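You operate a simulated robot arm through the tools that you are given. There is no shell and no other tool. Be economical: measure what you need, move in short steps, check, and stop when the job is done.

You are at the controls of a simulated robot arm. One attempt, no reset.

## Task
Put the parts bag that says "caps" from the top of the side bench on the desk. Put the test bar from the top of the side bench on the white paper there. Take the sensors tub on the top of the side bench and put it away on the shelf of the steel desk. Put the green pad on the rework field of the cooling rack. Open the bench drawer, take the drilled ring from the top of the steel-topped bench and put it in the foam inside and shut the drawer again. Open the tin lid. Any order will do. Set down upright: sensors tub.

The check looks at the end state, three seconds after you hand in, the way a careful person would. Anything else that was tipped, shoved, dropped, spilled or broken makes it a failure. Lids that push on must go on centred and level and be pressed home; caps that screw on are set level and turned clockwise until they are tight.

## Robot
A 7-joint arm with a fingered hand on a trunk, on a base that drives. Base frame: it is fixed to the floor where the robot stands at the start and does not move with it; the origin is under the middle of the robot, x ahead of it, y to its left, z up; the surface under the hand at the start is at about z = 780. Units: mm, degrees, N and s.
With the tool pointing down near the work surface it reaches from about 340 to 700 mm from the robot's upright axis, wherever it stands. Its first joint turns from -69.0 to 172.0 degrees. Places, roughly: bench drawer [800, 3400, 700]; desk [2600, 3300, 800]; drilled ring (7x7x4 cm) [800, 3700, 900]; foam in the bench drawer [800, 3400, 700]; green pad (5x7x5 cm) [500, 800, 800]; paper [500, 250, 750]; parts bag [500, 0, 750]; rework field of the cooling rack (25x30 cm) [4400, -1520, 760]; sensors tub [500, -750, 750]; shelf of the steel desk [7200, 4500, 300]; test bar [500, -250, 750]; tin lid [2500, 1800, 800]. Payload 3.4 kg.
The tool frame sits at the grasp point between the pads (the TCP): z along the fingers, y along the line on which they close. The tips reach 25 mm beyond it. The gripper opens to 88 mm. The gripper's body begins 29 mm behind the TCP. The gripper is a hand of 5 fingers: y runs from the thumb to the fingers, the wrist lies at [-13, -97, -162] in the tool frame.
Orientation is that of the tool frame in the base frame, as a unit quaternion [w, x, y, z]. With the fingers straight down and the wrist toward the robot, the tool's x, y and z point along [0, 1, 0], [1, 0, 0] and [0, 0, -1] of the base frame.

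## Interface
- The arm moves only by the tool servo_tool. Its argument "rows" is a list of rows, each a list of 2 entries, a list of its own where there are three numbers: the shift along the tool's x, y, z in units of 500 mm (1.0 is 500 mm), then the turn, a rotation vector about the tool's x, y, z in units of 180 degrees (1.0 is 180 degrees). In form: [[[tx, ty, tz], [rx, ry, rz]], ...]. A call has 1 to 10 rows; each row is the pose to reach, as a shift and turn from the pose commanded when the call began, along the tool's axes at that moment. A call with a number of a shift or a turn outside -1 to 1 is refused whole. Rows are played at 5 a second. More than 50 mm and 8.6 degrees between two rows, and nothing of the call is played. Where a pose cannot be reached the arm comes as near as it can. A force on the tool above 40 N (or 10 N above the force at the start of the call, whichever is more), or a blocked arm, ends the call early, and 0.2 s more pass. In this call time passes only in rows, and 0.2 s behind the last. The reply holds the time, the measured pose of the TCP, the force on the tool along the base axes, the opening and the grip force, in the units named above and with some noise, with the torque about the TCP (base axes, N m) and any sound that the robot's microphone picked up, and new pictures: "pictures" is both (left out), scene, wrist or none.
- Cameras (640 x 400 px; columns grow to the right, rows downward): "scene" is now at [145.7, 8.3, 1317.6]; the picture's right is [0.03, -1.00, 0.00], its down [-0.66, -0.02, -0.75] and it looks along [0.75, 0.02, -0.66] (base axes); focal length 214 px, centre (320, 200). "wrist" rides on the gripper at [59, -79, -105] in the tool frame; the picture's right is [-0.73, 0.32, -0.61], its down [-0.62, -0.68, 0.38] and it looks along [-0.29, 0.66, 0.70] (tool axes); focal length 234 px, centre (320, 200). There is no depth. A picture from a camera that has moved, and an enlarged one, comes with that camera's place and axes in the base frame and with its lens. The place of the scene camera against the robot may be out by one fixed shift of up to 25 mm in any direction.
- raise_lower(by): slides the trunk up (or, below 0, down) by that many mm; the arm and the scene camera ride with it, the base frame stays. It gives what a move gives, with no picture.
- drive_base(legs): drives the robot by 1 to 6 legs, each [ahead, left, turn to the left] in mm, mm and degrees, along the robot's own axes; the way and the turn of a leg run together, so that a leg with both is an arc; at most 1500 mm and 180 degrees a leg. The arm and the cameras ride along, it lands a little off, and it stops where it bumps. It gives what a move gives, and a new picture of the scene camera.
- finger_targets(index, middle, ring, little, thumb_bend, thumb_turn): sets how far each is bent, from 0 (flat) to 100 (curled in); at 30 the hand is open as for a grip, at 70 the pads meet at the TCP. One left out holds its place. A second passes; each finger stops where it meets its share of the squeeze, and holds until it gets a number again. It is the only way to open and close the hand. It gives what a move gives, with no picture; readings hold the bend of each and the force on index, middle, ring, little, thumb and palm. thumb_turn goes from beside the hand (0) to across from the fingers (100), as for a grip.
- aim_head(pan, tilt): turns the head with the scene camera to pan (to the left, within 86 degrees either way) and tilt (down, from -29 to 69), counted from straight ahead of the robot. It gives what a move gives, and a new picture of the scene camera.
- close_up(camera, box): a new picture of the part [left, top, right, bottom] of that camera's present view, enlarged. It takes no simulated time.
- close_job(): hands the job in; it is judged then, once.

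Go step by step. Nothing tells you exact positions but the pictures and the camera data: compare them with the known pose of the tool, close in by small moves and look again before you grip or let go. The budget is 196 turns and 260 pictures, counting those below and the enlarged ones. Unless the task says otherwise, let go and move clear before handing in.

The tools are called after "Call:" as name(argument=value, ...) on one line, values as JSON. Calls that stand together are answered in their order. servo_tool: Moves the arm, as the interface text tells. Its arguments: {"type":"object","properties":{"rows":{"type":"array","items":{"type":"array"}},"pictures":{"type":"string","enum":["both","scene","wrist","none"]}},"required":["rows"]} The other tools are called the same way: raise_lower (by) slides the trunk up or down; finger_targets (index, middle, ring, little, thumb_bend, thumb_turn) moves the fingers one by one; drive_base (legs) drives the base; aim_head (pan, tilt) turns the head that bears the scene camera; close_up (camera, box) takes an enlarged picture of a part of a camera's view; close_job () hands the job in.

At the start:

```text
clock: 0.0
tool_pos: [444.5, 100.8, 1113.2]
orientation: [0.0, 0.707, 0.707, 0.0]
contact_force: [-0.8, -0.7, 0.4]
ft_torque: [-0.01, 0.0, 0.0]
finger_gap: 87.3
gripper_force: 0.0
shape: jaw
bend: [30.0, 30.0, 30.0, 30.0, 30.0, 98.0]
finger forces: [0.0, 0.0, 0.0, 0.1, 0.0, 0.0]
trunk travel left (down, up): [-575.0, 365.0]
robot x, y, heading: [-3.7, 3.0, 0.0]
head pan, tilt: [1.9, 41.6]
```

scene: 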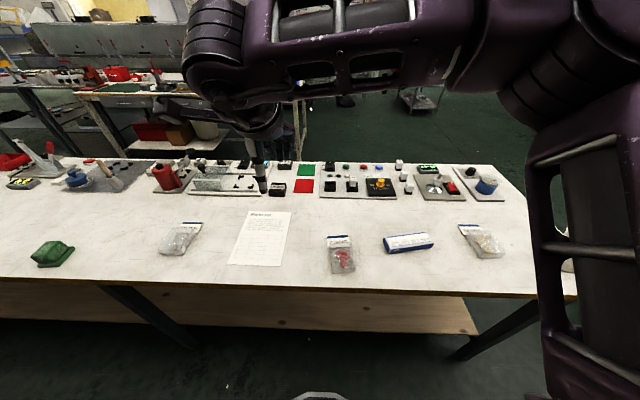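
wrist: 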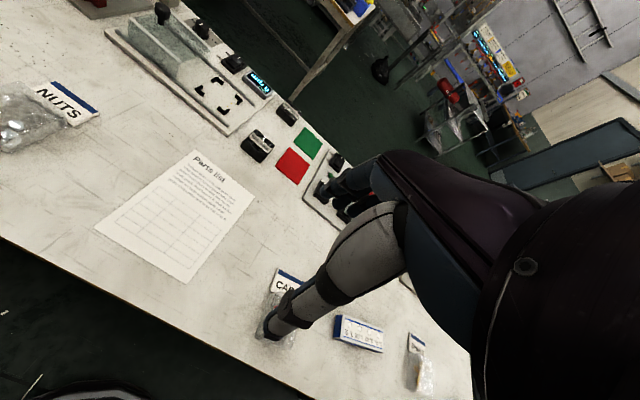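

The side bench is ahead of me: the caps bag is near (506,-43), the test bar near (555,-249) and the paper near (569,208). I'll look closer at these before moving.

Call:
close_up(camera="scene", box=[220, 190, 540, 310])

Call:
aim_head(pan=-45, tilt=40)

```text
2.00 times, centred on (380, 250) of scene
camera zoom: at [145.7, 8.3, 1317.6], right [0.03, -1.0, 0.0], down [-0.66, -0.02, -0.75], along [0.75, 0.02, -0.66], focal length 429 px, centre (200, 100)
```

zoom: 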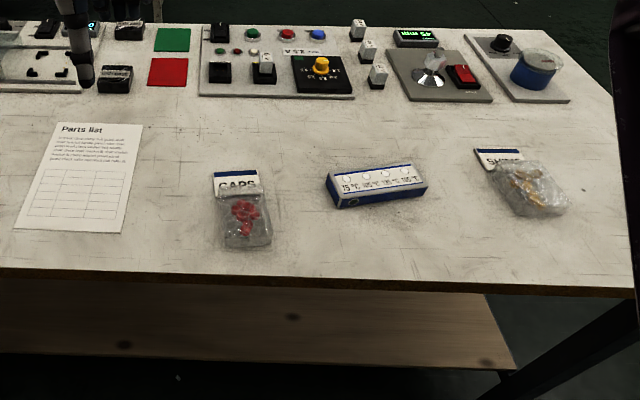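

```text
clock: 1.1
tool_pos: [443.5, 100.7, 1113.8]
orientation: [0.001, 0.707, 0.707, 0.0]
contact_force: [-0.3, -0.1, -0.1]
ft_torque: [0.03, 0.0, 0.01]
finger_gap: 87.5
gripper_force: 0.0
shape: jaw
bend: [30.0, 30.0, 30.0, 30.0, 30.0, 98.0]
finger forces: [0.0, 0.1, 0.0, 0.0, 0.0, 0.0]
trunk travel left (down, up): [-575.0, 365.0]
robot x, y, heading: [-4.2, 3.3, 0.1]
head pan, tilt: [-45.0, 40.0]
camera scene: at [122.0, -54.5, 1319.9], right [-0.71, -0.71, 0.0], down [-0.46, 0.45, -0.77], along [0.54, -0.54, -0.64], focal length 214 px, centre (320, 200)
```

scene: 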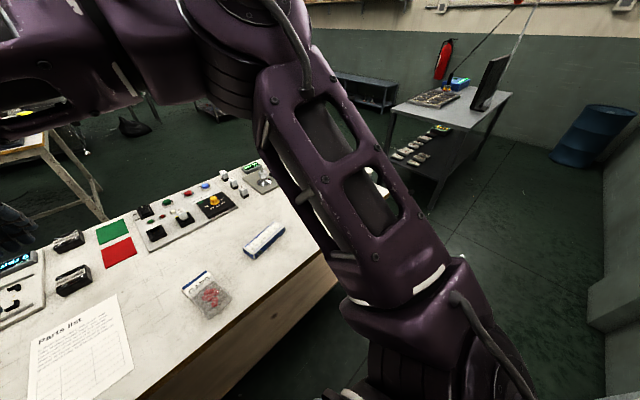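

The bar is about 140 mm long and turned about 12.7°, with its centre near (560,-253). I'll move above it with the matching yaw.

Call:
servo_tool(rows=[[[-0.07, 0.023, 0.03], [0, 0, -0.007]], [[-0.14, 0.046, 0.06], [0, 0, -0.014]], [[-0.21, 0.07, 0.09], [0, 0, -0.021]], [[-0.28, 0.093, 0.12], [0, 0, -0.028]], [[-0.35, 0.116, 0.15], [0, 0, -0.035]], [[-0.42, 0.139, 0.18], [0, 0, -0.042]], [[-0.49, 0.162, 0.21], [0, 0, -0.049]], [[-0.56, 0.186, 0.24], [0, 0, -0.056]], [[-0.63, 0.209, 0.27], [0, 0, -0.063]], [[-0.706, 0.232, 0.3], [0, 0, -0.07]]], pictures="wrist")

Call:
aim_head(pan=-20, tilt=45)

```text
clock: 3.4
tool_pos: [560.0, -252.3, 961.7]
orientation: [0.0, 0.624, 0.781, 0.0]
contact_force: [0.2, 0.1, -0.7]
ft_torque: [-0.01, -0.02, -0.04]
finger_gap: 87.8
gripper_force: 0.0
shape: jaw
bend: [30.0, 30.0, 30.0, 30.0, 30.0, 98.0]
finger forces: [0.0, 0.1, 0.0, 0.1, 0.0, 0.0]
trunk travel left (down, up): [-575.0, 365.0]
robot x, y, heading: [-1.3, -0.0, 0.0]
head pan, tilt: [-45.0, 40.0]
camera wrist: at [468.9, -212.9, 1066.9], right [0.47, -0.64, 0.61], down [-0.53, -0.76, -0.38], along [0.7, -0.14, -0.7], focal length 234 px, centre (320, 200)
```

wrist: 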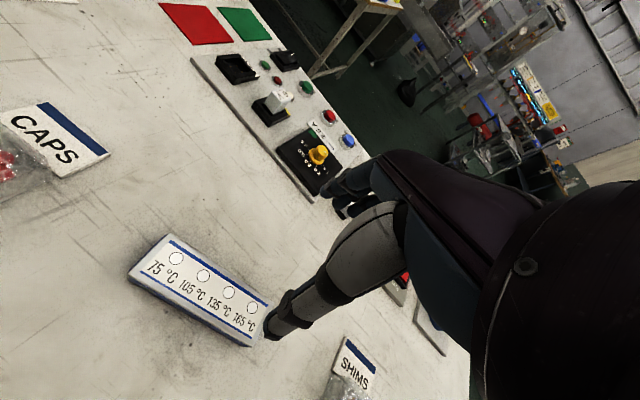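

```text
clock: 4.2
tool_pos: [559.8, -251.1, 962.2]
orientation: [0.0, 0.625, 0.78, 0.0]
contact_force: [0.0, -0.3, 0.2]
ft_torque: [0.0, 0.0, 0.03]
finger_gap: 88.0
gripper_force: 0.1
shape: jaw
bend: [30.0, 30.0, 30.0, 30.0, 30.0, 98.0]
finger forces: [0.1, 0.1, 0.0, 0.0, 0.0, 0.0]
trunk travel left (down, up): [-575.0, 365.0]
robot x, y, heading: [-0.7, 2.0, 0.0]
head pan, tilt: [-20.0, 45.0]
camera scene: at [138.3, -22.6, 1312.6], right [-0.34, -0.94, 0.0], down [-0.66, 0.24, -0.71], along [0.66, -0.24, -0.71], focal length 214 px, centre (320, 200)
```

scene: 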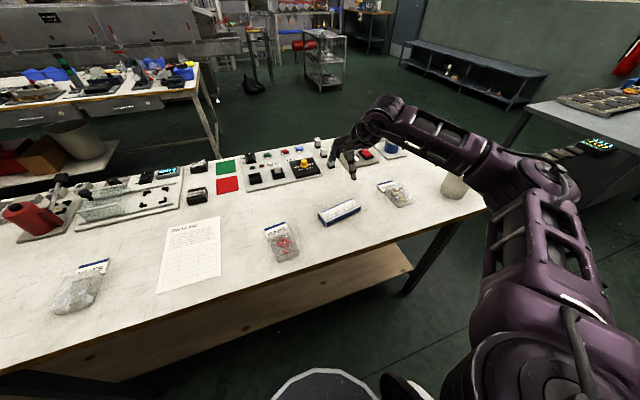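

The wrist view puts the bar's centre at about (533,-242) with a yaw of about 11°, so the scene camera is off by about 20 mm in x. I'll centre the tool and descend partway.

Call:
servo_tool(rows=[[[0.015, -0.024, 0.07], [0, 0, 0.004]], [[0.029, -0.047, 0.14], [0, 0, 0.009]], [[0.029, -0.047, 0.21], [0, 0, 0.009]]], pictures="both")

```text
clock: 5.0
tool_pos: [533.0, -242.1, 858.7]
orientation: [-0.001, 0.636, 0.772, 0.002]
contact_force: [0.9, 0.2, 0.1]
ft_torque: [0.02, 0.0, 0.01]
finger_gap: 87.4
gripper_force: 0.1
shape: jaw
bend: [30.0, 30.0, 30.0, 30.0, 30.0, 98.0]
finger forces: [0.1, 0.0, 0.0, 0.0, 0.0, 0.0]
trunk travel left (down, up): [-575.0, 365.0]
robot x, y, heading: [-1.6, 0.2, -0.0]
head pan, tilt: [-20.0, 45.0]
camera scene: at [138.8, -22.7, 1312.6], right [-0.34, -0.94, 0.0], down [-0.66, 0.24, -0.71], along [0.66, -0.24, -0.71], focal length 214 px, centre (320, 200)
camera wrist: at [443.3, -199.4, 963.4], right [0.46, -0.65, 0.61], down [-0.55, -0.74, -0.38], along [0.7, -0.16, -0.7], focal length 234 px, centre (320, 200)
```

scene: 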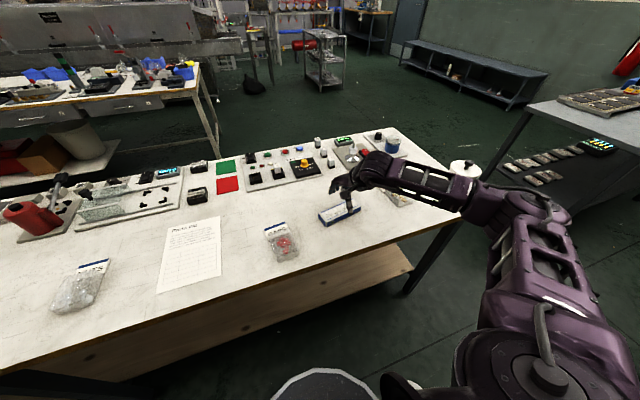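
wrist: 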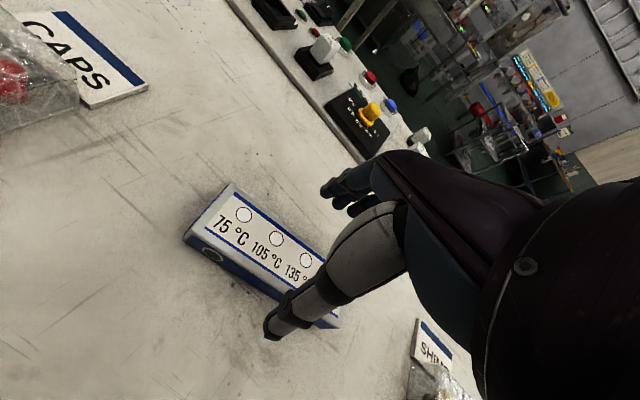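

The bar's top is at about z 810 and the tool is centred over it. I'll descend to z 811 and close the hand.

Call:
servo_tool(rows=[[[0, 0, 0.05], [0, 0, 0]], [[0, 0, 0.08], [0, 0, 0]], [[0, 0, 0.095], [0, 0, 0]]], pictures="wrist")

Call:
finger_targets(index=70, middle=70, ring=70, little=70, thumb_bend=70)

Call:
close_up(camera="wrist", box=[0, 0, 640, 400])

```text
clock: 5.8
tool_pos: [533.6, -241.1, 810.5]
orientation: [0.0, 0.636, 0.772, 0.0]
contact_force: [0.0, 0.0, 0.2]
ft_torque: [0.01, -0.01, 0.0]
finger_gap: 87.5
gripper_force: 0.1
shape: jaw
bend: [30.0, 30.0, 30.0, 30.0, 30.0, 98.0]
finger forces: [0.1, 0.0, 0.0, 0.1, 0.1, 0.0]
trunk travel left (down, up): [-575.0, 365.0]
robot x, y, heading: [0.3, -1.4, 0.1]
head pan, tilt: [-20.0, 45.0]
camera wrist: at [444.1, -198.4, 915.5], right [0.46, -0.65, 0.61], down [-0.55, -0.74, -0.38], along [0.7, -0.16, -0.7], focal length 234 px, centre (320, 200)
```

wrist: 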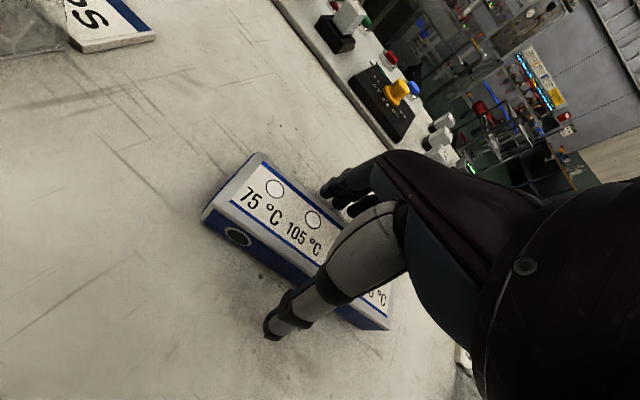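

```text
clock: 6.8
tool_pos: [533.8, -240.9, 811.4]
orientation: [-0.001, 0.636, 0.772, 0.0]
contact_force: [0.1, -0.7, -0.3]
ft_torque: [0.06, 0.02, 0.06]
finger_gap: 41.8
gripper_force: 19.5
shape: fingers
bend: [58.0, 62.0, 63.0, 67.0, 48.0, 92.0]
finger forces: [7.2, 5.9, 3.9, 2.5, 20.0, 0.0]
trunk travel left (down, up): [-575.0, 365.0]
robot x, y, heading: [-0.1, -0.3, 0.0]
head pan, tilt: [-20.0, 45.0]
```

```text
1.00 times, centred on (320, 200) of wrist (not enlarged: the box is as wide or as high as the picture)
camera zoom: at [444.1, -198.5, 915.7], right [0.46, -0.65, 0.61], down [-0.55, -0.74, -0.38], along [0.7, -0.16, -0.7], focal length 234 px, centre (320, 200)
```

zoom: 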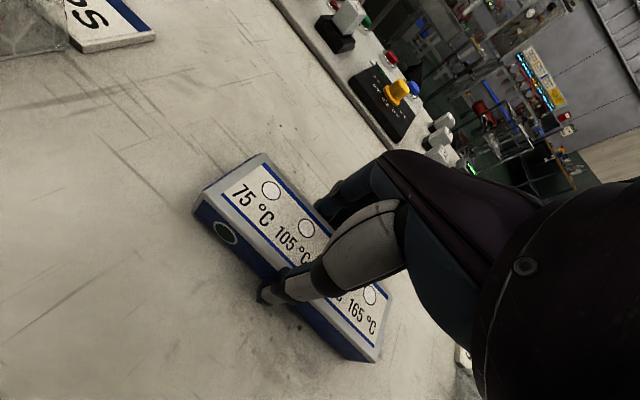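

The bar is gripped at 19.5 N. I'll lift it and carry it over the paper, near (538,216).

Call:
servo_tool(rows=[[[0, 0, -0.08], [0, 0, 0]], [[0, 0, -0.16], [0, 0, 0]], [[0.09, 0.02, -0.2], [0, 0, 0.01]], [[0.18, 0.04, -0.2], [0, 0, 0.02]], [[0.27, 0.06, -0.2], [0, 0, 0.03]], [[0.36, 0.08, -0.2], [0, 0, 0.04]], [[0.45, 0.1, -0.2], [0, 0, 0.05]], [[0.54, 0.115, -0.2], [0, 0, 0.05]], [[0.63, 0.13, -0.2], [0, 0, 0.05]], [[0.72, 0.145, -0.2], [0, 0, 0.05]]], pictures="wrist")

```text
refused: row 3 steps farther than a row can; nothing moved
```

The lift and carry step was refused for one over-long row, so I'll shorten it.

Call:
servo_tool(rows=[[[0, 0, -0.08], [0, 0, 0]], [[0, 0, -0.16], [0, 0, 0]], [[0.08, 0.02, -0.2], [0, 0, 0.01]], [[0.17, 0.04, -0.2], [0, 0, 0.02]], [[0.26, 0.06, -0.2], [0, 0, 0.03]], [[0.35, 0.08, -0.2], [0, 0, 0.04]], [[0.44, 0.1, -0.2], [0, 0, 0.05]], [[0.53, 0.115, -0.2], [0, 0, 0.05]], [[0.62, 0.13, -0.2], [0, 0, 0.05]], [[0.71, 0.145, -0.2], [0, 0, 0.05]]], pictures="both")

```text
clock: 9.0
tool_pos: [538.2, 121.1, 912.4]
orientation: [0.0, 0.695, 0.719, 0.0]
contact_force: [0.6, 1.1, -1.7]
ft_torque: [-0.01, 0.02, 0.02]
finger_gap: 41.8
gripper_force: 19.2
shape: fingers
bend: [58.0, 62.0, 64.0, 67.0, 48.0, 92.0]
finger forces: [6.8, 5.6, 3.9, 2.6, 19.5, 0.1]
trunk travel left (down, up): [-575.0, 365.0]
robot x, y, heading: [1.0, -2.5, -0.4]
head pan, tilt: [-20.0, 45.0]
camera scene: at [138.3, -20.4, 1312.7], right [-0.34, -0.94, 0.0], down [-0.66, 0.24, -0.71], along [0.66, -0.24, -0.71], focal length 214 px, centre (320, 200)
camera wrist: at [455.9, 177.7, 1017.4], right [0.35, -0.71, 0.61], down [-0.66, -0.65, -0.38], along [0.67, -0.27, -0.7], focal length 234 px, centre (320, 200)
```

scene: 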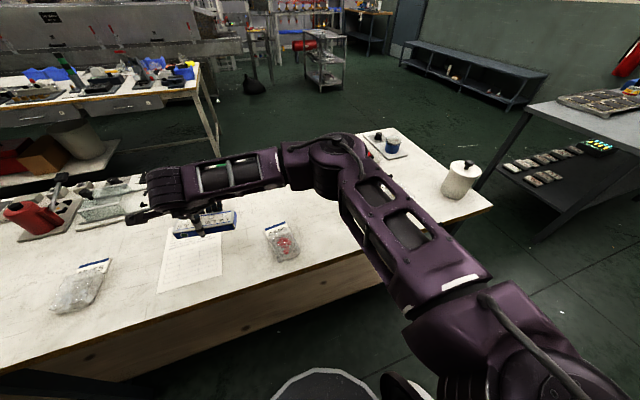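
wrist: 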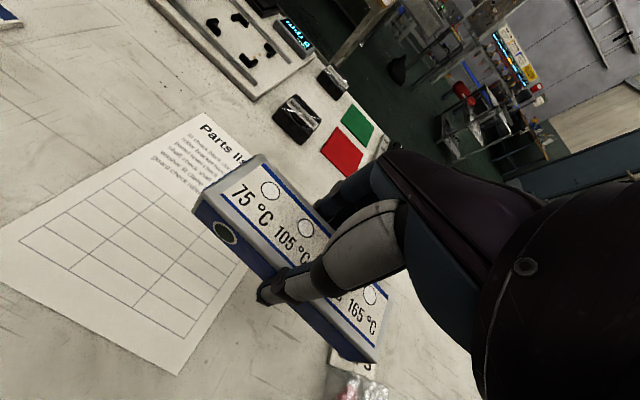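

The paper is about 148 mm wide with its centre at (553,194), turned about 8°. I'll move over it with a small yaw to line up and drop partway.

Call:
servo_tool(rows=[[[0.07, 0.017, 0.0], [0, 0, 0.027]], [[0.145, 0.035, 0.03], [0, 0, 0.054]], [[0.145, 0.035, 0.12], [0, 0, 0.054]]], pictures="both")

```text
clock: 9.8
tool_pos: [551.7, 193.2, 849.5]
orientation: [0.0, 0.753, 0.659, 0.001]
contact_force: [0.9, 0.4, -1.4]
ft_torque: [-0.01, 0.02, 0.01]
finger_gap: 41.6
gripper_force: 19.4
shape: fingers
bend: [58.0, 62.0, 64.0, 67.0, 48.0, 92.0]
finger forces: [7.0, 5.4, 3.6, 2.5, 19.3, 0.0]
trunk travel left (down, up): [-575.0, 365.0]
robot x, y, heading: [1.6, -2.4, -0.1]
head pan, tilt: [-20.0, 45.0]
camera scene: at [139.3, -22.7, 1312.6], right [-0.34, -0.94, 0.0], down [-0.67, 0.24, -0.71], along [0.66, -0.24, -0.71], focal length 214 px, centre (320, 200)
camera wrist: at [480.4, 261.5, 954.8], right [0.22, -0.76, 0.61], down [-0.76, -0.53, -0.38], along [0.61, -0.37, -0.7], focal length 234 px, centre (320, 200)
```

scene: 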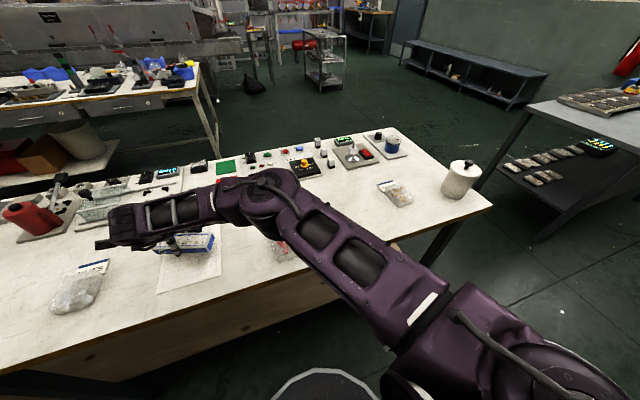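
wrist: 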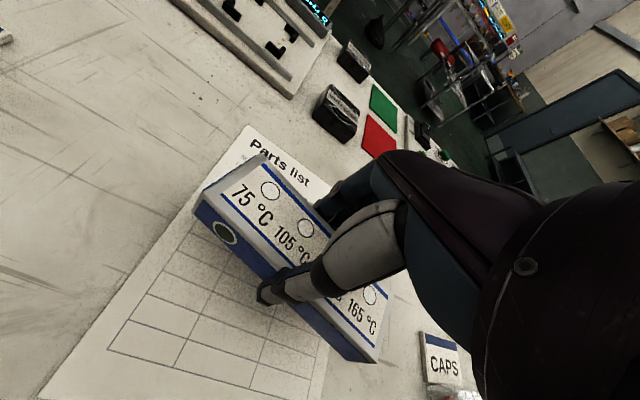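

The paper turns out to be square with the axes, spanning y 124 to 270 with its centre at (553,196). I'll take the extra yaw back out and set the bar down.

Call:
servo_tool(rows=[[[0.008, 0, 0.0], [0, 0, -0.04]], [[0.008, 0, 0.05], [0, 0, -0.04]], [[0.008, 0, 0.068], [0, 0, -0.04]], [[0.008, 0, 0.075], [0, 0, -0.04]]], pictures="wrist")

```text
clock: 10.8
tool_pos: [553.2, 195.7, 813.7]
orientation: [0.0, 0.71, 0.704, 0.001]
contact_force: [0.7, -0.8, 1.3]
ft_torque: [-0.01, -0.02, 0.02]
finger_gap: 41.4
gripper_force: 18.9
shape: fingers
bend: [58.0, 62.0, 64.0, 67.0, 48.0, 92.0]
finger forces: [7.1, 5.6, 3.7, 2.3, 19.6, 0.0]
trunk travel left (down, up): [-575.0, 365.0]
robot x, y, heading: [-3.3, -0.3, -0.2]
head pan, tilt: [-20.0, 45.0]
camera wrist: at [474.0, 255.5, 917.5], right [0.32, -0.73, 0.61], down [-0.69, -0.62, -0.38], along [0.65, -0.29, -0.7], focal length 234 px, centre (320, 200)
```

wrist: 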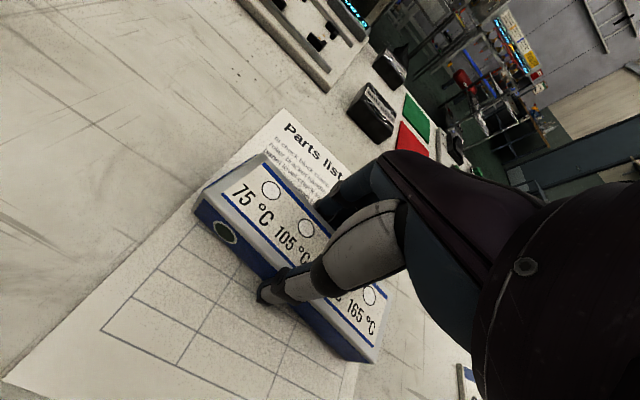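

The bar is about 141 mm long, too snug across the 147 mm paper. I'll lift slightly and turn it about 60° so it fits along the length.

Call:
servo_tool(rows=[[[0, 0, -0.06], [0, 0, 0]], [[0.0, 0, -0.06], [0, 0, -0.043]], [[0.0, 0, -0.06], [0, 0, -0.086]], [[0.006, -0.011, -0.06], [0, 0, -0.129]], [[0.006, -0.011, -0.06], [0, 0, -0.172]], [[0.012, -0.022, -0.06], [0, 0, -0.215]], [[0.012, -0.022, -0.06], [0, 0, -0.258]], [[0.012, -0.022, -0.06], [0, 0, -0.3]], [[0.012, -0.022, -0.06], [0, 0, -0.34]]], pictures="both")

```text
clock: 12.8
tool_pos: [542.5, 201.7, 844.4]
orientation: [-0.001, 0.253, 0.968, 0.001]
contact_force: [-0.9, -0.1, -0.3]
ft_torque: [0.02, -0.02, -0.01]
finger_gap: 41.4
gripper_force: 19.1
shape: fingers
bend: [58.0, 63.0, 64.0, 67.0, 48.0, 92.0]
finger forces: [7.0, 5.5, 3.7, 2.5, 19.3, 0.1]
trunk travel left (down, up): [-575.0, 365.0]
robot x, y, heading: [0.9, 0.2, -0.0]
head pan, tilt: [-20.0, 45.0]
camera scene: at [138.7, -22.2, 1312.6], right [-0.34, -0.94, 0.0], down [-0.66, 0.24, -0.71], along [0.66, -0.24, -0.71], focal length 214 px, centre (320, 200)
camera wrist: at [451.8, 162.5, 949.3], right [0.79, -0.07, 0.61], down [0.21, -0.9, -0.39], along [0.57, 0.43, -0.7], focal length 234 px, centre (320, 200)
```

scene: 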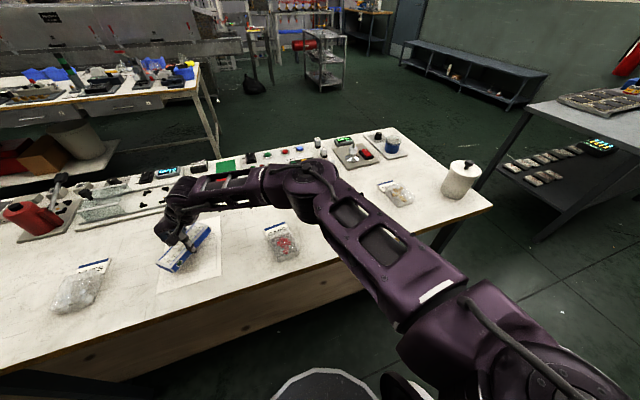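
wrist: 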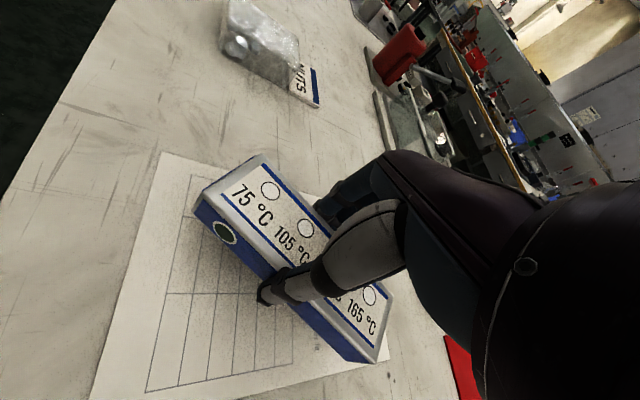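

The bar now fits well lengthwise; I'll nudge it 10 mm toward the paper's centre, lower it and release.

Call:
servo_tool(rows=[[[0.006, 0.019, 0.0], [0, 0, 0]], [[0.006, 0.019, 0.04], [0, 0, 0]], [[0.006, 0.019, 0.058], [0, 0, 0]], [[0.006, 0.019, 0.066], [0, 0, 0]]], pictures="none")

Call:
finger_targets(index=30, middle=30, ring=30, little=30, thumb_bend=30)

Call:
servo_tool(rows=[[[0, 0, -0.05], [0, 0, 0]], [[0, 0, -0.15], [0, 0, 0]], [[0, 0, -0.25], [0, 0, 0]]], pictures="both")

```text
clock: 13.8
tool_pos: [542.0, 203.1, 845.5]
orientation: [0.001, 0.253, 0.967, 0.001]
contact_force: [0.8, 0.0, -1.2]
ft_torque: [0.0, -0.02, 0.03]
finger_gap: 41.6
gripper_force: 18.4
shape: fingers
bend: [58.0, 63.0, 64.0, 67.0, 48.0, 92.0]
finger forces: [6.9, 5.3, 3.6, 2.4, 19.2, 0.0]
out of reach, approached as far as the arm can: row 1, 2, 3, 4
trunk travel left (down, up): [-575.0, 365.0]
robot x, y, heading: [0.8, 0.7, -0.2]
head pan, tilt: [-20.0, 45.0]
```

```text
clock: 14.8
tool_pos: [542.5, 202.7, 844.0]
orientation: [0.0, 0.253, 0.968, 0.0]
contact_force: [-0.5, 0.1, 0.8]
ft_torque: [0.01, -0.05, 0.0]
finger_gap: 84.6
gripper_force: 0.1
shape: fingers
bend: [30.0, 30.0, 30.0, 30.0, 30.0, 97.0]
finger forces: [0.0, 0.0, 0.0, 0.0, 0.0, 0.0]
trunk travel left (down, up): [-575.0, 365.0]
robot x, y, heading: [-0.5, 0.0, 0.1]
head pan, tilt: [-20.0, 45.0]
```

```text
clock: 15.6
tool_pos: [543.7, 202.4, 946.0]
orientation: [-0.001, 0.254, 0.967, 0.0]
contact_force: [-0.5, -0.7, -0.1]
ft_torque: [0.03, 0.02, -0.01]
finger_gap: 84.5
gripper_force: 0.0
shape: fingers
bend: [30.0, 30.0, 30.0, 30.0, 30.0, 97.0]
finger forces: [0.0, 0.1, 0.0, 0.1, 0.0, 0.1]
out of reach, approached as far as the arm can: row 3
trunk travel left (down, up): [-575.0, 365.0]
robot x, y, heading: [-2.2, 1.5, -0.0]
head pan, tilt: [-20.0, 45.0]
camera scene: at [138.6, -22.2, 1312.6], right [-0.34, -0.94, 0.0], down [-0.66, 0.24, -0.71], along [0.66, -0.24, -0.71], focal length 214 px, centre (320, 200)
camera wrist: at [452.5, 162.9, 1050.8], right [0.79, -0.08, 0.61], down [0.21, -0.9, -0.38], along [0.58, 0.43, -0.7], focal length 234 px, centre (320, 200)
```

scene: 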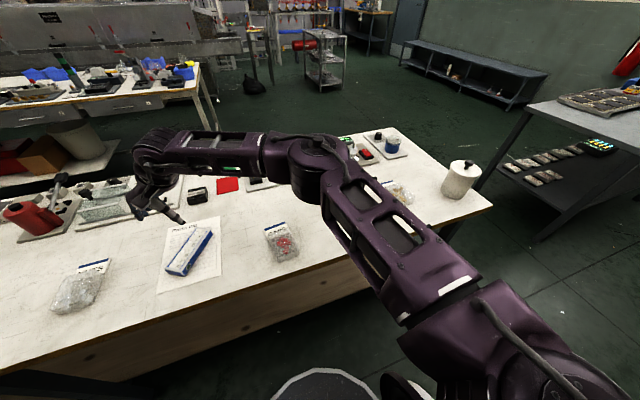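
wrist: 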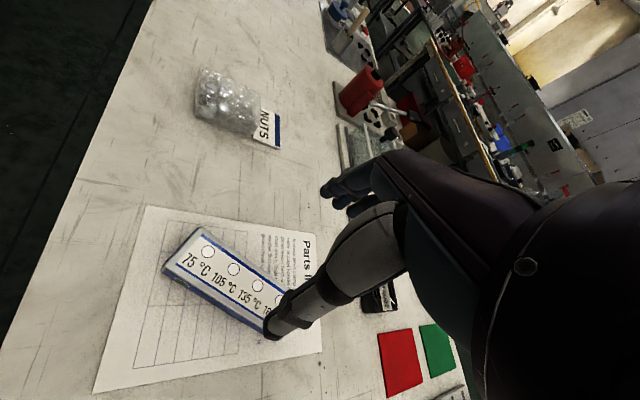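

The bar came to rest on the paper, though the arm stopped short on the descent because the pose was out of reach; I'll check replies before releasing from now on. Next is the caps bag, so I'll turn back and move above it.

Call:
servo_tool(rows=[[[-0.011, -0.048, 0], [0, 0, 0.034]], [[-0.022, -0.096, 0], [0, 0, 0.068]], [[-0.033, -0.143, 0], [0, 0, 0.102]], [[-0.044, -0.191, 0], [0, 0, 0.136]], [[-0.055, -0.239, 0], [0, 0, 0.17]], [[-0.066, -0.287, 0], [0, 0, 0.204]], [[-0.077, -0.335, 0], [0, 0, 0.238]], [[-0.088, -0.382, 0], [0, 0, 0.272]], [[-0.099, -0.43, 0], [0, 0, 0.306]], [[-0.11, -0.478, 0], [0, 0, 0.34]]], pictures="wrist")

Call:
close_up(camera="scene", box=[140, 200, 340, 325])

```text
clock: 17.8
tool_pos: [475.3, -32.8, 944.2]
orientation: [-0.001, 0.71, 0.704, 0.001]
contact_force: [0.0, 0.1, -0.1]
ft_torque: [-0.03, 0.01, -0.01]
finger_gap: 84.3
gripper_force: 0.0
shape: fingers
bend: [30.0, 30.0, 30.0, 30.0, 30.0, 97.0]
finger forces: [0.0, 0.0, 0.0, 0.0, 0.0, 0.0]
trunk travel left (down, up): [-575.0, 365.0]
robot x, y, heading: [-0.7, -0.6, 0.2]
head pan, tilt: [-20.0, 45.0]
camera wrist: at [395.0, 26.6, 1048.9], right [0.32, -0.73, 0.61], down [-0.69, -0.62, -0.38], along [0.65, -0.3, -0.7], focal length 234 px, centre (320, 200)
```

wrist: 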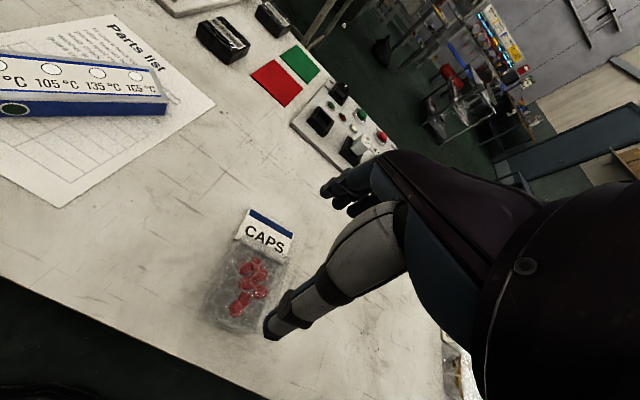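

```text
3.20 times, centred on (240, 262) of scene
camera zoom: at [137.7, -22.7, 1312.7], right [-0.34, -0.94, 0.0], down [-0.66, 0.24, -0.71], along [0.66, -0.24, -0.71], focal length 686 px, centre (576, 0)
```

zoom: 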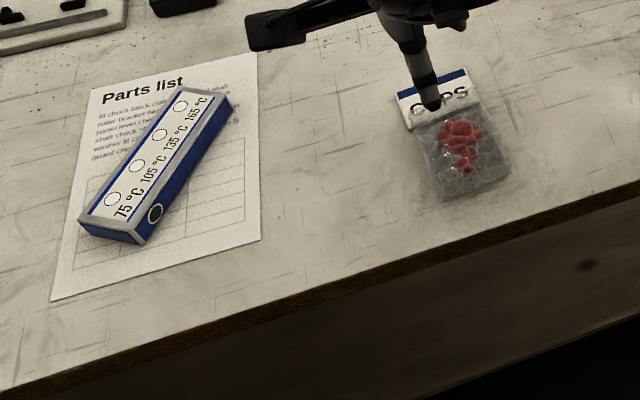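

The bar is fully on the paper. The bag lies along x with its body centre near (480,-51) and is about 70 mm wide across y, so I need to grip across y. I'll turn the hand about 81° clockwise.

Call:
servo_tool(rows=[[[-0.004, 0.001, 0], [0, 0, 0.045]], [[-0.008, 0.002, 0], [0, 0, 0.09]], [[-0.012, 0.003, 0], [0, 0, 0.135]], [[-0.016, 0.004, 0], [0, 0, 0.18]], [[-0.02, 0.005, 0], [0, 0, 0.225]], [[-0.024, 0.006, 0], [0, 0, 0.27]], [[-0.028, 0.007, 0], [0, 0, 0.315]], [[-0.03, 0.008, 0], [0, 0, 0.36]], [[-0.033, 0.009, 0], [0, 0, 0.405]], [[-0.036, 0.01, 0], [0, 0, 0.45]]], pictures="both")

```text
clock: 20.0
tool_pos: [478.8, -51.5, 945.6]
orientation: [-0.001, 0.997, 0.073, -0.001]
contact_force: [-0.3, -1.3, -0.3]
ft_torque: [-0.01, 0.01, -0.03]
finger_gap: 84.5
gripper_force: 0.1
shape: fingers
bend: [30.0, 30.0, 30.0, 30.0, 30.0, 97.0]
finger forces: [0.1, 0.0, 0.1, 0.1, 0.0, 0.1]
trunk travel left (down, up): [-575.0, 365.0]
robot x, y, heading: [0.0, 1.0, 0.1]
head pan, tilt: [-20.0, 45.0]
camera scene: at [138.4, -21.8, 1312.6], right [-0.34, -0.94, 0.0], down [-0.66, 0.24, -0.71], along [0.66, -0.24, -0.71], focal length 214 px, centre (320, 200)
camera wrist: at [525.2, 35.1, 1049.7], right [-0.67, -0.43, 0.61], down [-0.72, 0.58, -0.38], along [-0.19, -0.69, -0.7], focal length 234 px, centre (320, 200)
```

scene: 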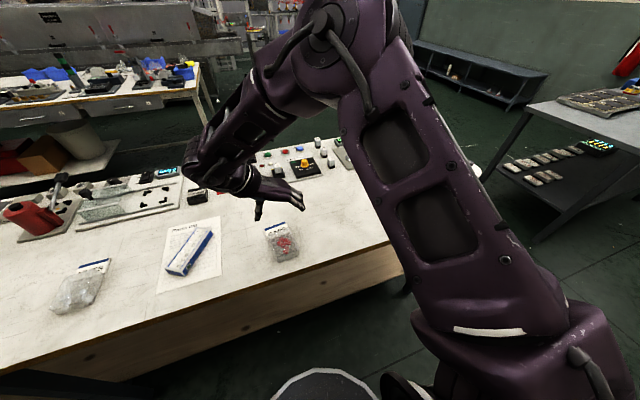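
wrist: 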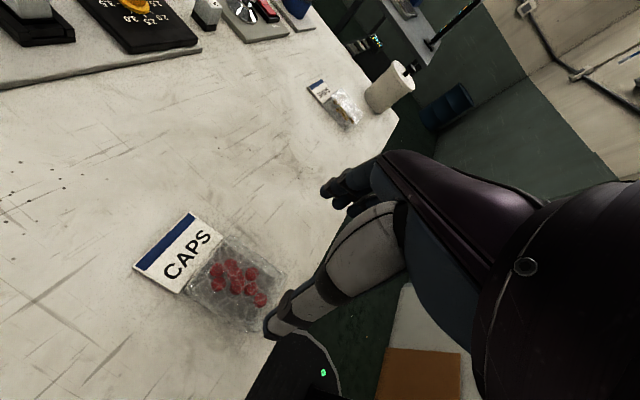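

The turn worked and the bag is centred at about (480,-52) with an axis near 11°. I'll open the fingers slightly wider and descend partway.

Call:
finger_targets(index=24, middle=24, ring=24, little=24, thumb_bend=24)

Call:
servo_tool(rows=[[[0, 0, 0.08], [0, 0, -0.011]], [[0, 0, 0.17], [0, 0, -0.011]], [[0, 0, 0.21], [0, 0, -0.011]]], pictures="both")

```text
clock: 21.0
tool_pos: [479.8, -50.9, 944.7]
orientation: [0.0, 0.997, 0.074, 0.0]
contact_force: [-0.6, -0.5, 0.5]
ft_torque: [-0.02, -0.01, 0.0]
finger_gap: 95.9
gripper_force: 0.1
shape: fingers
bend: [24.0, 24.0, 24.0, 24.0, 24.0, 97.0]
finger forces: [0.0, 0.0, 0.0, 0.0, 0.0, 0.1]
trunk travel left (down, up): [-575.0, 365.0]
robot x, y, heading: [2.4, 3.6, 0.0]
head pan, tilt: [-20.0, 45.0]
```

```text
clock: 21.8
tool_pos: [479.1, -52.6, 838.9]
orientation: [0.0, 0.996, 0.092, 0.001]
contact_force: [0.3, -0.1, 0.6]
ft_torque: [-0.01, -0.01, -0.04]
finger_gap: 96.0
gripper_force: 0.0
shape: fingers
bend: [24.0, 24.0, 24.0, 24.0, 24.0, 97.0]
finger forces: [0.0, 0.0, 0.1, 0.0, 0.0, 0.0]
trunk travel left (down, up): [-575.0, 365.0]
robot x, y, heading: [0.9, -0.1, -0.1]
head pan, tilt: [-20.0, 45.0]
camera scene: at [138.7, -22.4, 1312.6], right [-0.34, -0.94, 0.0], down [-0.66, 0.24, -0.71], along [0.66, -0.24, -0.71], focal length 214 px, centre (320, 200)
camera wrist: at [521.9, 36.1, 943.8], right [-0.66, -0.45, 0.61], down [-0.74, 0.56, -0.38], along [-0.17, -0.7, -0.7], focal length 234 px, centre (320, 200)
```

scene: 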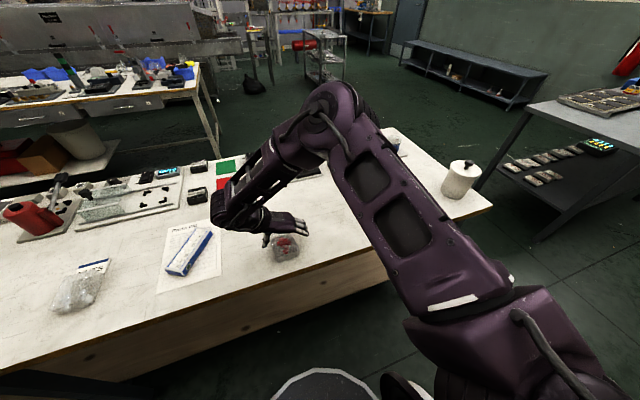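
wrist: 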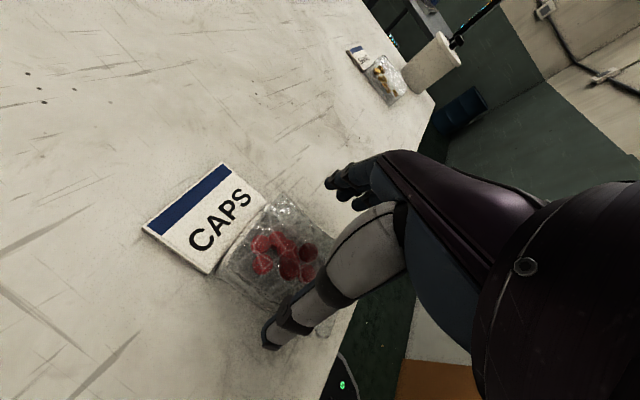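

The bag sits between thumb and fingers. I'll descend to about z 814 and then close.

Call:
servo_tool(rows=[[[0, 0, 0.03], [0, 0, 0]], [[0, 0, 0.05], [0, 0, 0]]], pictures="wrist")

Call:
finger_targets(index=72, middle=72, ring=72, little=72, thumb_bend=72)

```text
clock: 22.4
tool_pos: [478.3, -50.7, 814.1]
orientation: [-0.001, 0.996, 0.091, -0.001]
contact_force: [-0.3, -0.2, -0.2]
ft_torque: [-0.02, -0.01, -0.02]
finger_gap: 95.9
gripper_force: 0.1
shape: fingers
bend: [24.0, 24.0, 24.0, 24.0, 24.0, 97.0]
finger forces: [0.0, 0.1, 0.1, 0.0, 0.0, 0.1]
trunk travel left (down, up): [-575.0, 365.0]
robot x, y, heading: [0.9, -1.9, 0.1]
head pan, tilt: [-20.0, 45.0]
camera wrist: at [521.3, 36.9, 919.3], right [-0.66, -0.45, 0.61], down [-0.74, 0.56, -0.38], along [-0.17, -0.7, -0.7], focal length 234 px, centre (320, 200)
```

wrist: 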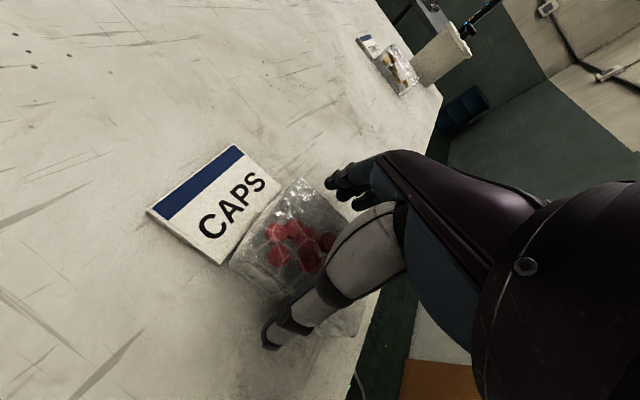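

```text
clock: 23.4
tool_pos: [479.2, -50.9, 814.1]
orientation: [0.0, 0.996, 0.091, 0.001]
contact_force: [0.4, -0.2, -1.0]
ft_torque: [0.0, -0.1, -0.03]
finger_gap: 64.0
gripper_force: 30.4
shape: fingers
bend: [52.0, 59.0, 62.0, 70.0, 34.0, 89.0]
finger forces: [10.2, 8.8, 6.4, 5.1, 30.0, 0.1]
trunk travel left (down, up): [-575.0, 365.0]
robot x, y, heading: [-3.3, 0.0, 0.2]
head pan, tilt: [-20.0, 45.0]
```

The bag is gripped at 64 mm with 30 N. I'll lift it.

Call:
servo_tool(rows=[[[0, 0, -0.05], [0, 0, 0]], [[0, 0, -0.14], [0, 0, 0]], [[0, 0, -0.23], [0, 0, 0]], [[0, 0, -0.32], [0, 0, 0]], [[0, 0, -0.4], [0, 0, 0]]], pictures="wrist")

Call:
aim_head(pan=60, tilt=15)

```text
clock: 24.6
tool_pos: [480.9, -46.6, 1016.8]
orientation: [0.0, 0.996, 0.091, -0.001]
contact_force: [0.9, 0.4, -2.1]
ft_torque: [-0.02, -0.03, -0.01]
finger_gap: 63.9
gripper_force: 30.0
shape: fingers
bend: [52.0, 60.0, 62.0, 70.0, 34.0, 89.0]
finger forces: [9.3, 8.5, 6.5, 5.9, 30.5, 0.1]
trunk travel left (down, up): [-575.0, 365.0]
robot x, y, heading: [-1.4, 2.4, 0.0]
head pan, tilt: [-20.0, 45.0]
camera wrist: at [524.3, 41.0, 1121.3], right [-0.65, -0.45, 0.61], down [-0.74, 0.56, -0.38], along [-0.17, -0.7, -0.7], focal length 234 px, centre (320, 200)
```

wrist: 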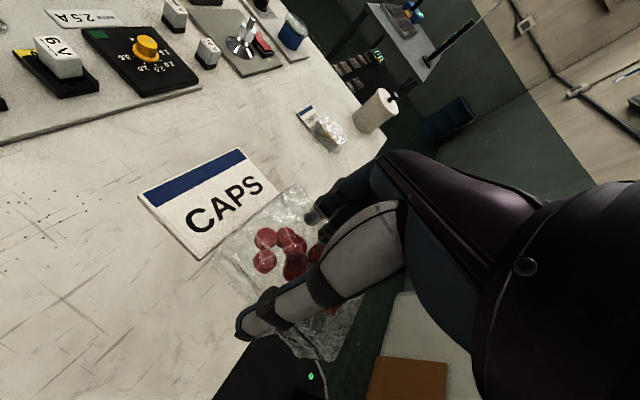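

```text
clock: 26.2
tool_pos: [483.9, -48.9, 1014.5]
orientation: [-0.001, 0.996, 0.092, -0.001]
contact_force: [0.4, 0.5, -2.1]
ft_torque: [0.0, -0.01, 0.0]
finger_gap: 64.1
gripper_force: 30.6
shape: fingers
bend: [52.0, 60.0, 62.0, 70.0, 34.0, 89.0]
finger forces: [9.4, 8.5, 6.7, 5.9, 30.6, 0.1]
trunk travel left (down, up): [-575.0, 365.0]
robot x, y, heading: [0.6, 1.5, 0.1]
head pan, tilt: [60.0, 15.0]
camera scene: at [108.9, 86.4, 1359.4], right [0.87, -0.5, 0.0], down [-0.13, -0.22, -0.97], along [0.48, 0.84, -0.26], focal length 214 px, centre (320, 200)
```

scene: 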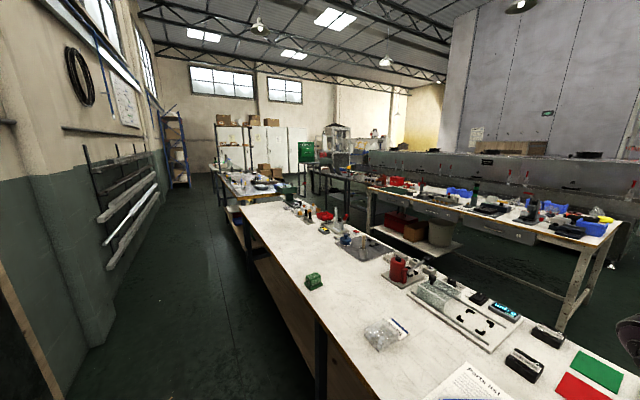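

I'm holding the bag. I'll study the map of the room for routes.

Call:
close_up(camera="scene", box=[190, 110, 430, 260])

Call:
aim_head(pan=15, tilt=12)

Call:
aim_head(pan=-45, tilt=12)

```text
2.67 times, centred on (310, 185) of scene
camera zoom: at [108.9, 86.4, 1359.4], right [0.87, -0.5, 0.0], down [-0.13, -0.22, -0.97], along [0.48, 0.84, -0.26], focal length 572 px, centre (347, 240)
```

zoom: 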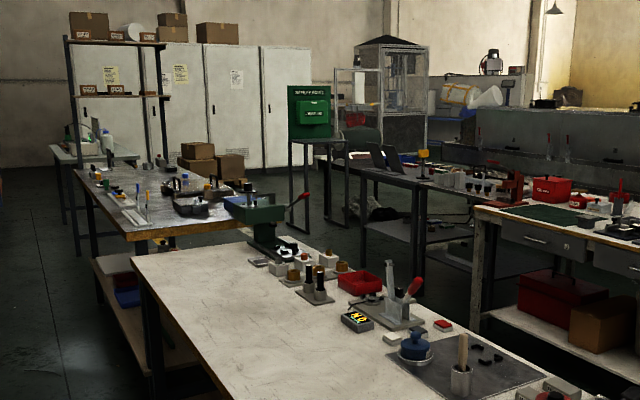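

```text
clock: 27.3
tool_pos: [482.2, -47.6, 1015.2]
orientation: [-0.001, 0.996, 0.091, -0.001]
contact_force: [-0.2, 0.4, -1.5]
ft_torque: [-0.03, -0.02, -0.06]
finger_gap: 63.9
gripper_force: 30.1
shape: fingers
bend: [52.0, 60.0, 62.0, 70.0, 34.0, 89.0]
finger forces: [9.4, 8.5, 6.6, 5.9, 30.3, 0.0]
trunk travel left (down, up): [-575.0, 365.0]
robot x, y, heading: [0.8, -3.8, -0.1]
head pan, tilt: [15.0, 12.0]
camera scene: at [152.1, 29.8, 1364.3], right [0.26, -0.97, 0.0], down [-0.2, -0.05, -0.98], along [0.94, 0.25, -0.21], focal length 214 px, centre (320, 200)
```

scene: 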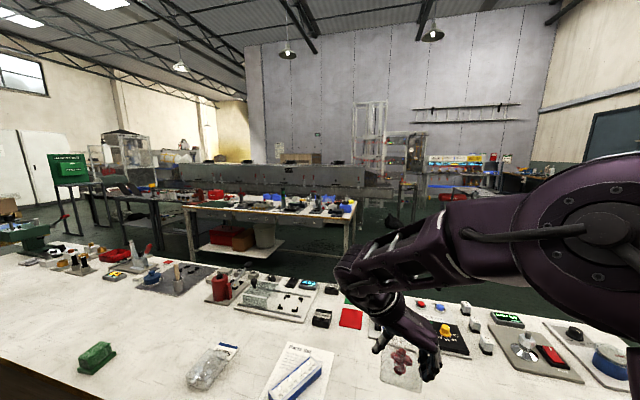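

```text
clock: 28.6
tool_pos: [482.6, -48.5, 1015.5]
orientation: [-0.001, 0.996, 0.092, 0.0]
contact_force: [1.3, -0.1, -2.2]
ft_torque: [0.01, 0.0, 0.04]
finger_gap: 64.2
gripper_force: 30.0
shape: fingers
bend: [52.0, 60.0, 62.0, 70.0, 34.0, 89.0]
finger forces: [9.4, 8.5, 6.6, 5.8, 30.5, 0.0]
trunk travel left (down, up): [-575.0, 365.0]
robot x, y, heading: [-0.5, -1.5, -0.0]
head pan, tilt: [-45.0, 12.0]
camera scene: at [128.1, -60.3, 1364.3], right [-0.71, -0.71, 0.0], down [-0.15, 0.15, -0.98], along [0.69, -0.69, -0.21], focal length 214 px, centre (320, 200)
```

scene: 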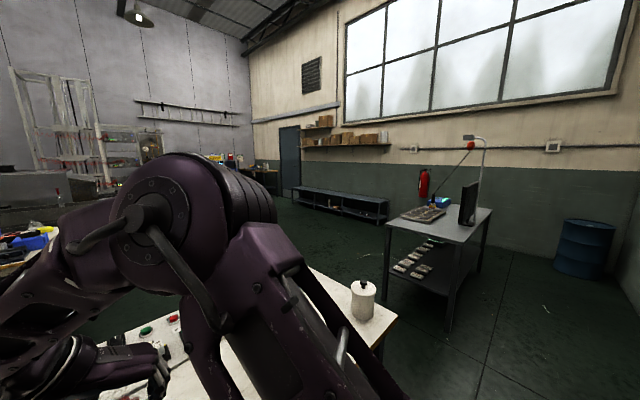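

The side bench spans x≈385–980 and ends at y≈-680, the steel table's edge is at y≈-1800, and a drawer bench starts at x≈1790. I'll raise the trunk, then drive around the right end into the corridor at x≈1385.

Call:
raise_lower(by=150)

Call:
drive_base(legs=[[-200, 0, 0], [0, -1240, 0]])

```text
clock: 30.3
tool_pos: [482.5, -48.2, 1165.9]
orientation: [-0.001, 0.996, 0.091, 0.0]
contact_force: [-0.3, -0.2, -1.7]
ft_torque: [-0.05, 0.0, 0.03]
finger_gap: 64.1
gripper_force: 30.5
shape: fingers
bend: [52.0, 60.0, 62.0, 70.0, 34.0, 89.0]
finger forces: [9.5, 8.5, 6.6, 5.9, 30.5, 0.1]
trunk travel left (down, up): [-725.0, 215.0]
robot x, y, heading: [-2.5, -0.3, -0.1]
head pan, tilt: [-45.0, 12.0]
```

```text
clock: 37.9
tool_pos: [285.0, -1301.2, 1165.2]
orientation: [-0.001, 0.996, 0.09, 0.001]
contact_force: [-0.1, -1.1, -2.3]
ft_torque: [-0.01, 0.0, -0.03]
finger_gap: 64.0
gripper_force: 30.9
shape: fingers
bend: [52.0, 60.0, 62.0, 70.0, 34.0, 89.0]
finger forces: [9.4, 8.6, 6.6, 5.8, 30.5, 0.1]
trunk travel left (down, up): [-725.0, 215.0]
robot x, y, heading: [-195.4, -1253.8, 0.1]
head pan, tilt: [-45.0, 12.0]
camera scene: at [-69.5, -1313.5, 1514.3], right [-0.71, -0.71, 0.0], down [-0.15, 0.15, -0.98], along [0.69, -0.69, -0.21], focal length 214 px, centre (320, 200)
```

scene: 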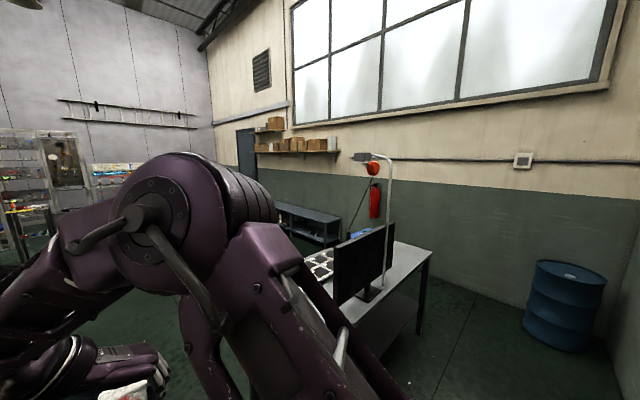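

I'm at the end of the side bench. I'll look ahead to check the passage.

Call:
aim_head(pan=10, tilt=30)

Call:
aim_head(pan=-60, tilt=40)

```text
clock: 39.1
tool_pos: [286.6, -1301.2, 1165.5]
orientation: [-0.001, 0.996, 0.091, 0.001]
contact_force: [-0.1, -0.4, -1.4]
ft_torque: [-0.03, 0.03, -0.02]
finger_gap: 64.0
gripper_force: 30.6
shape: fingers
bend: [52.0, 60.0, 62.0, 70.0, 34.0, 89.0]
finger forces: [9.4, 8.6, 6.6, 5.8, 30.5, 0.0]
trunk travel left (down, up): [-725.0, 215.0]
robot x, y, heading: [-199.6, -1250.7, 0.0]
head pan, tilt: [10.0, 30.0]
camera scene: at [-46.2, -1232.1, 1485.2], right [0.17, -0.99, 0.0], down [-0.49, -0.09, -0.87], along [0.85, 0.15, -0.5], focal length 214 px, centre (320, 200)
```

scene: 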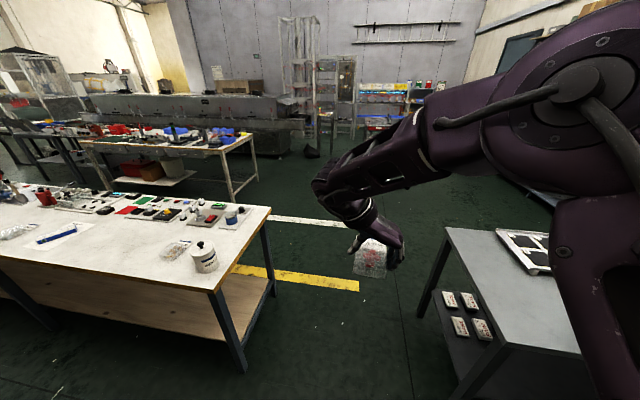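

```text
clock: 40.5
tool_pos: [285.4, -1300.4, 1164.7]
orientation: [-0.002, 0.996, 0.091, 0.0]
contact_force: [0.2, 0.2, -2.1]
ft_torque: [-0.05, -0.02, 0.0]
finger_gap: 63.7
gripper_force: 30.7
shape: fingers
bend: [52.0, 60.0, 62.0, 70.0, 34.0, 89.0]
finger forces: [9.2, 8.4, 6.5, 5.8, 30.4, 0.0]
trunk travel left (down, up): [-725.0, 215.0]
robot x, y, heading: [-198.1, -1255.0, -0.1]
head pan, tilt: [-60.0, 40.0]
camera scene: at [-92.8, -1321.2, 1469.9], right [-0.87, -0.5, 0.0], down [-0.32, 0.56, -0.77], along [0.38, -0.66, -0.64], focal length 214 px, centre (320, 200)
```

scene: 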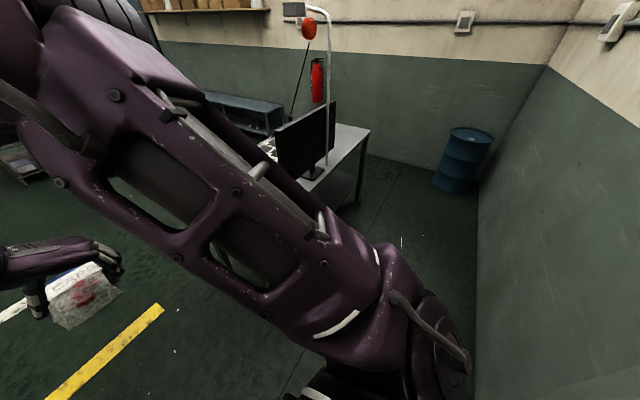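

The passage between the side bench (y≈-670) and the steel table (y≈-1750) is clear. I'll go ahead 1600 mm, then turn left and look up the corridor.

Call:
drive_base(legs=[[1400, 30, 0], [215, 0, 0], [0, 0, 90]])

Call:
aim_head(pan=0, tilt=20)

```text
clock: 52.6
tool_pos: [1495.5, -779.8, 1165.9]
orientation: [0.0, 0.66, 0.751, -0.001]
contact_force: [-0.3, 0.0, -2.1]
ft_torque: [-0.01, 0.01, 0.01]
finger_gap: 63.7
gripper_force: 29.8
shape: fingers
bend: [52.0, 60.0, 62.0, 70.0, 34.0, 89.0]
finger forces: [9.3, 8.4, 6.7, 5.7, 30.1, 0.0]
trunk travel left (down, up): [-725.0, 215.0]
robot x, y, heading: [1423.3, -1257.9, 87.2]
head pan, tilt: [-60.0, 40.0]
camera scene: at [1512.7, -1164.9, 1469.9], right [0.45, -0.89, 0.0], down [-0.57, -0.29, -0.77], along [0.68, 0.35, -0.64], focal length 214 px, centre (320, 200)
```

scene: 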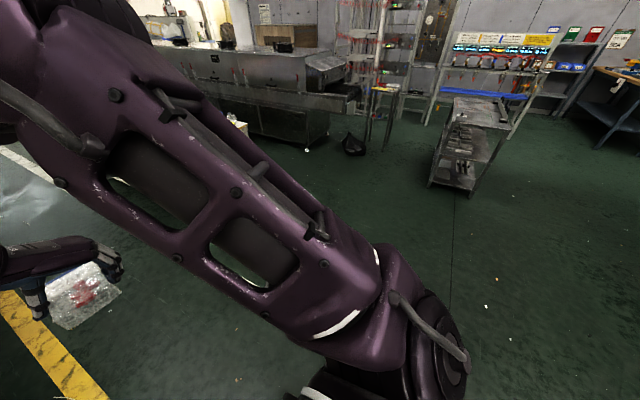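

```text
clock: 53.9
tool_pos: [1495.1, -780.0, 1165.2]
orientation: [-0.001, 0.659, 0.752, -0.001]
contact_force: [0.5, 0.3, -1.7]
ft_torque: [-0.01, -0.02, 0.0]
finger_gap: 63.8
gripper_force: 29.9
shape: fingers
bend: [52.0, 60.0, 62.0, 70.0, 34.0, 89.0]
finger forces: [9.2, 8.3, 6.6, 5.6, 30.1, 0.0]
trunk travel left (down, up): [-725.0, 215.0]
robot x, y, heading: [1422.1, -1259.8, 86.9]
head pan, tilt: [0.0, 20.0]
camera scene: at [1441.9, -1110.5, 1501.3], right [1.0, -0.05, 0.0], down [-0.02, -0.34, -0.94], along [0.05, 0.94, -0.34], focal length 214 px, centre (320, 200)
```

scene: 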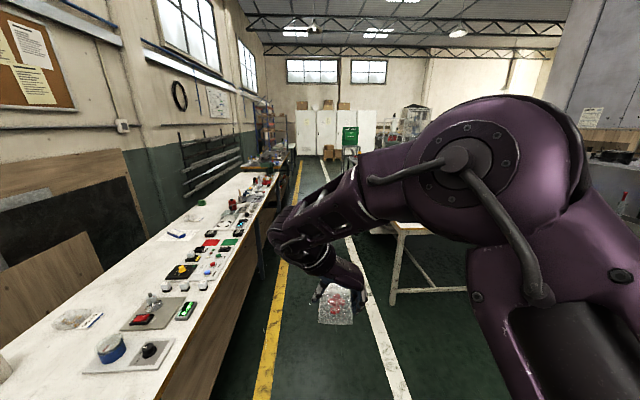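

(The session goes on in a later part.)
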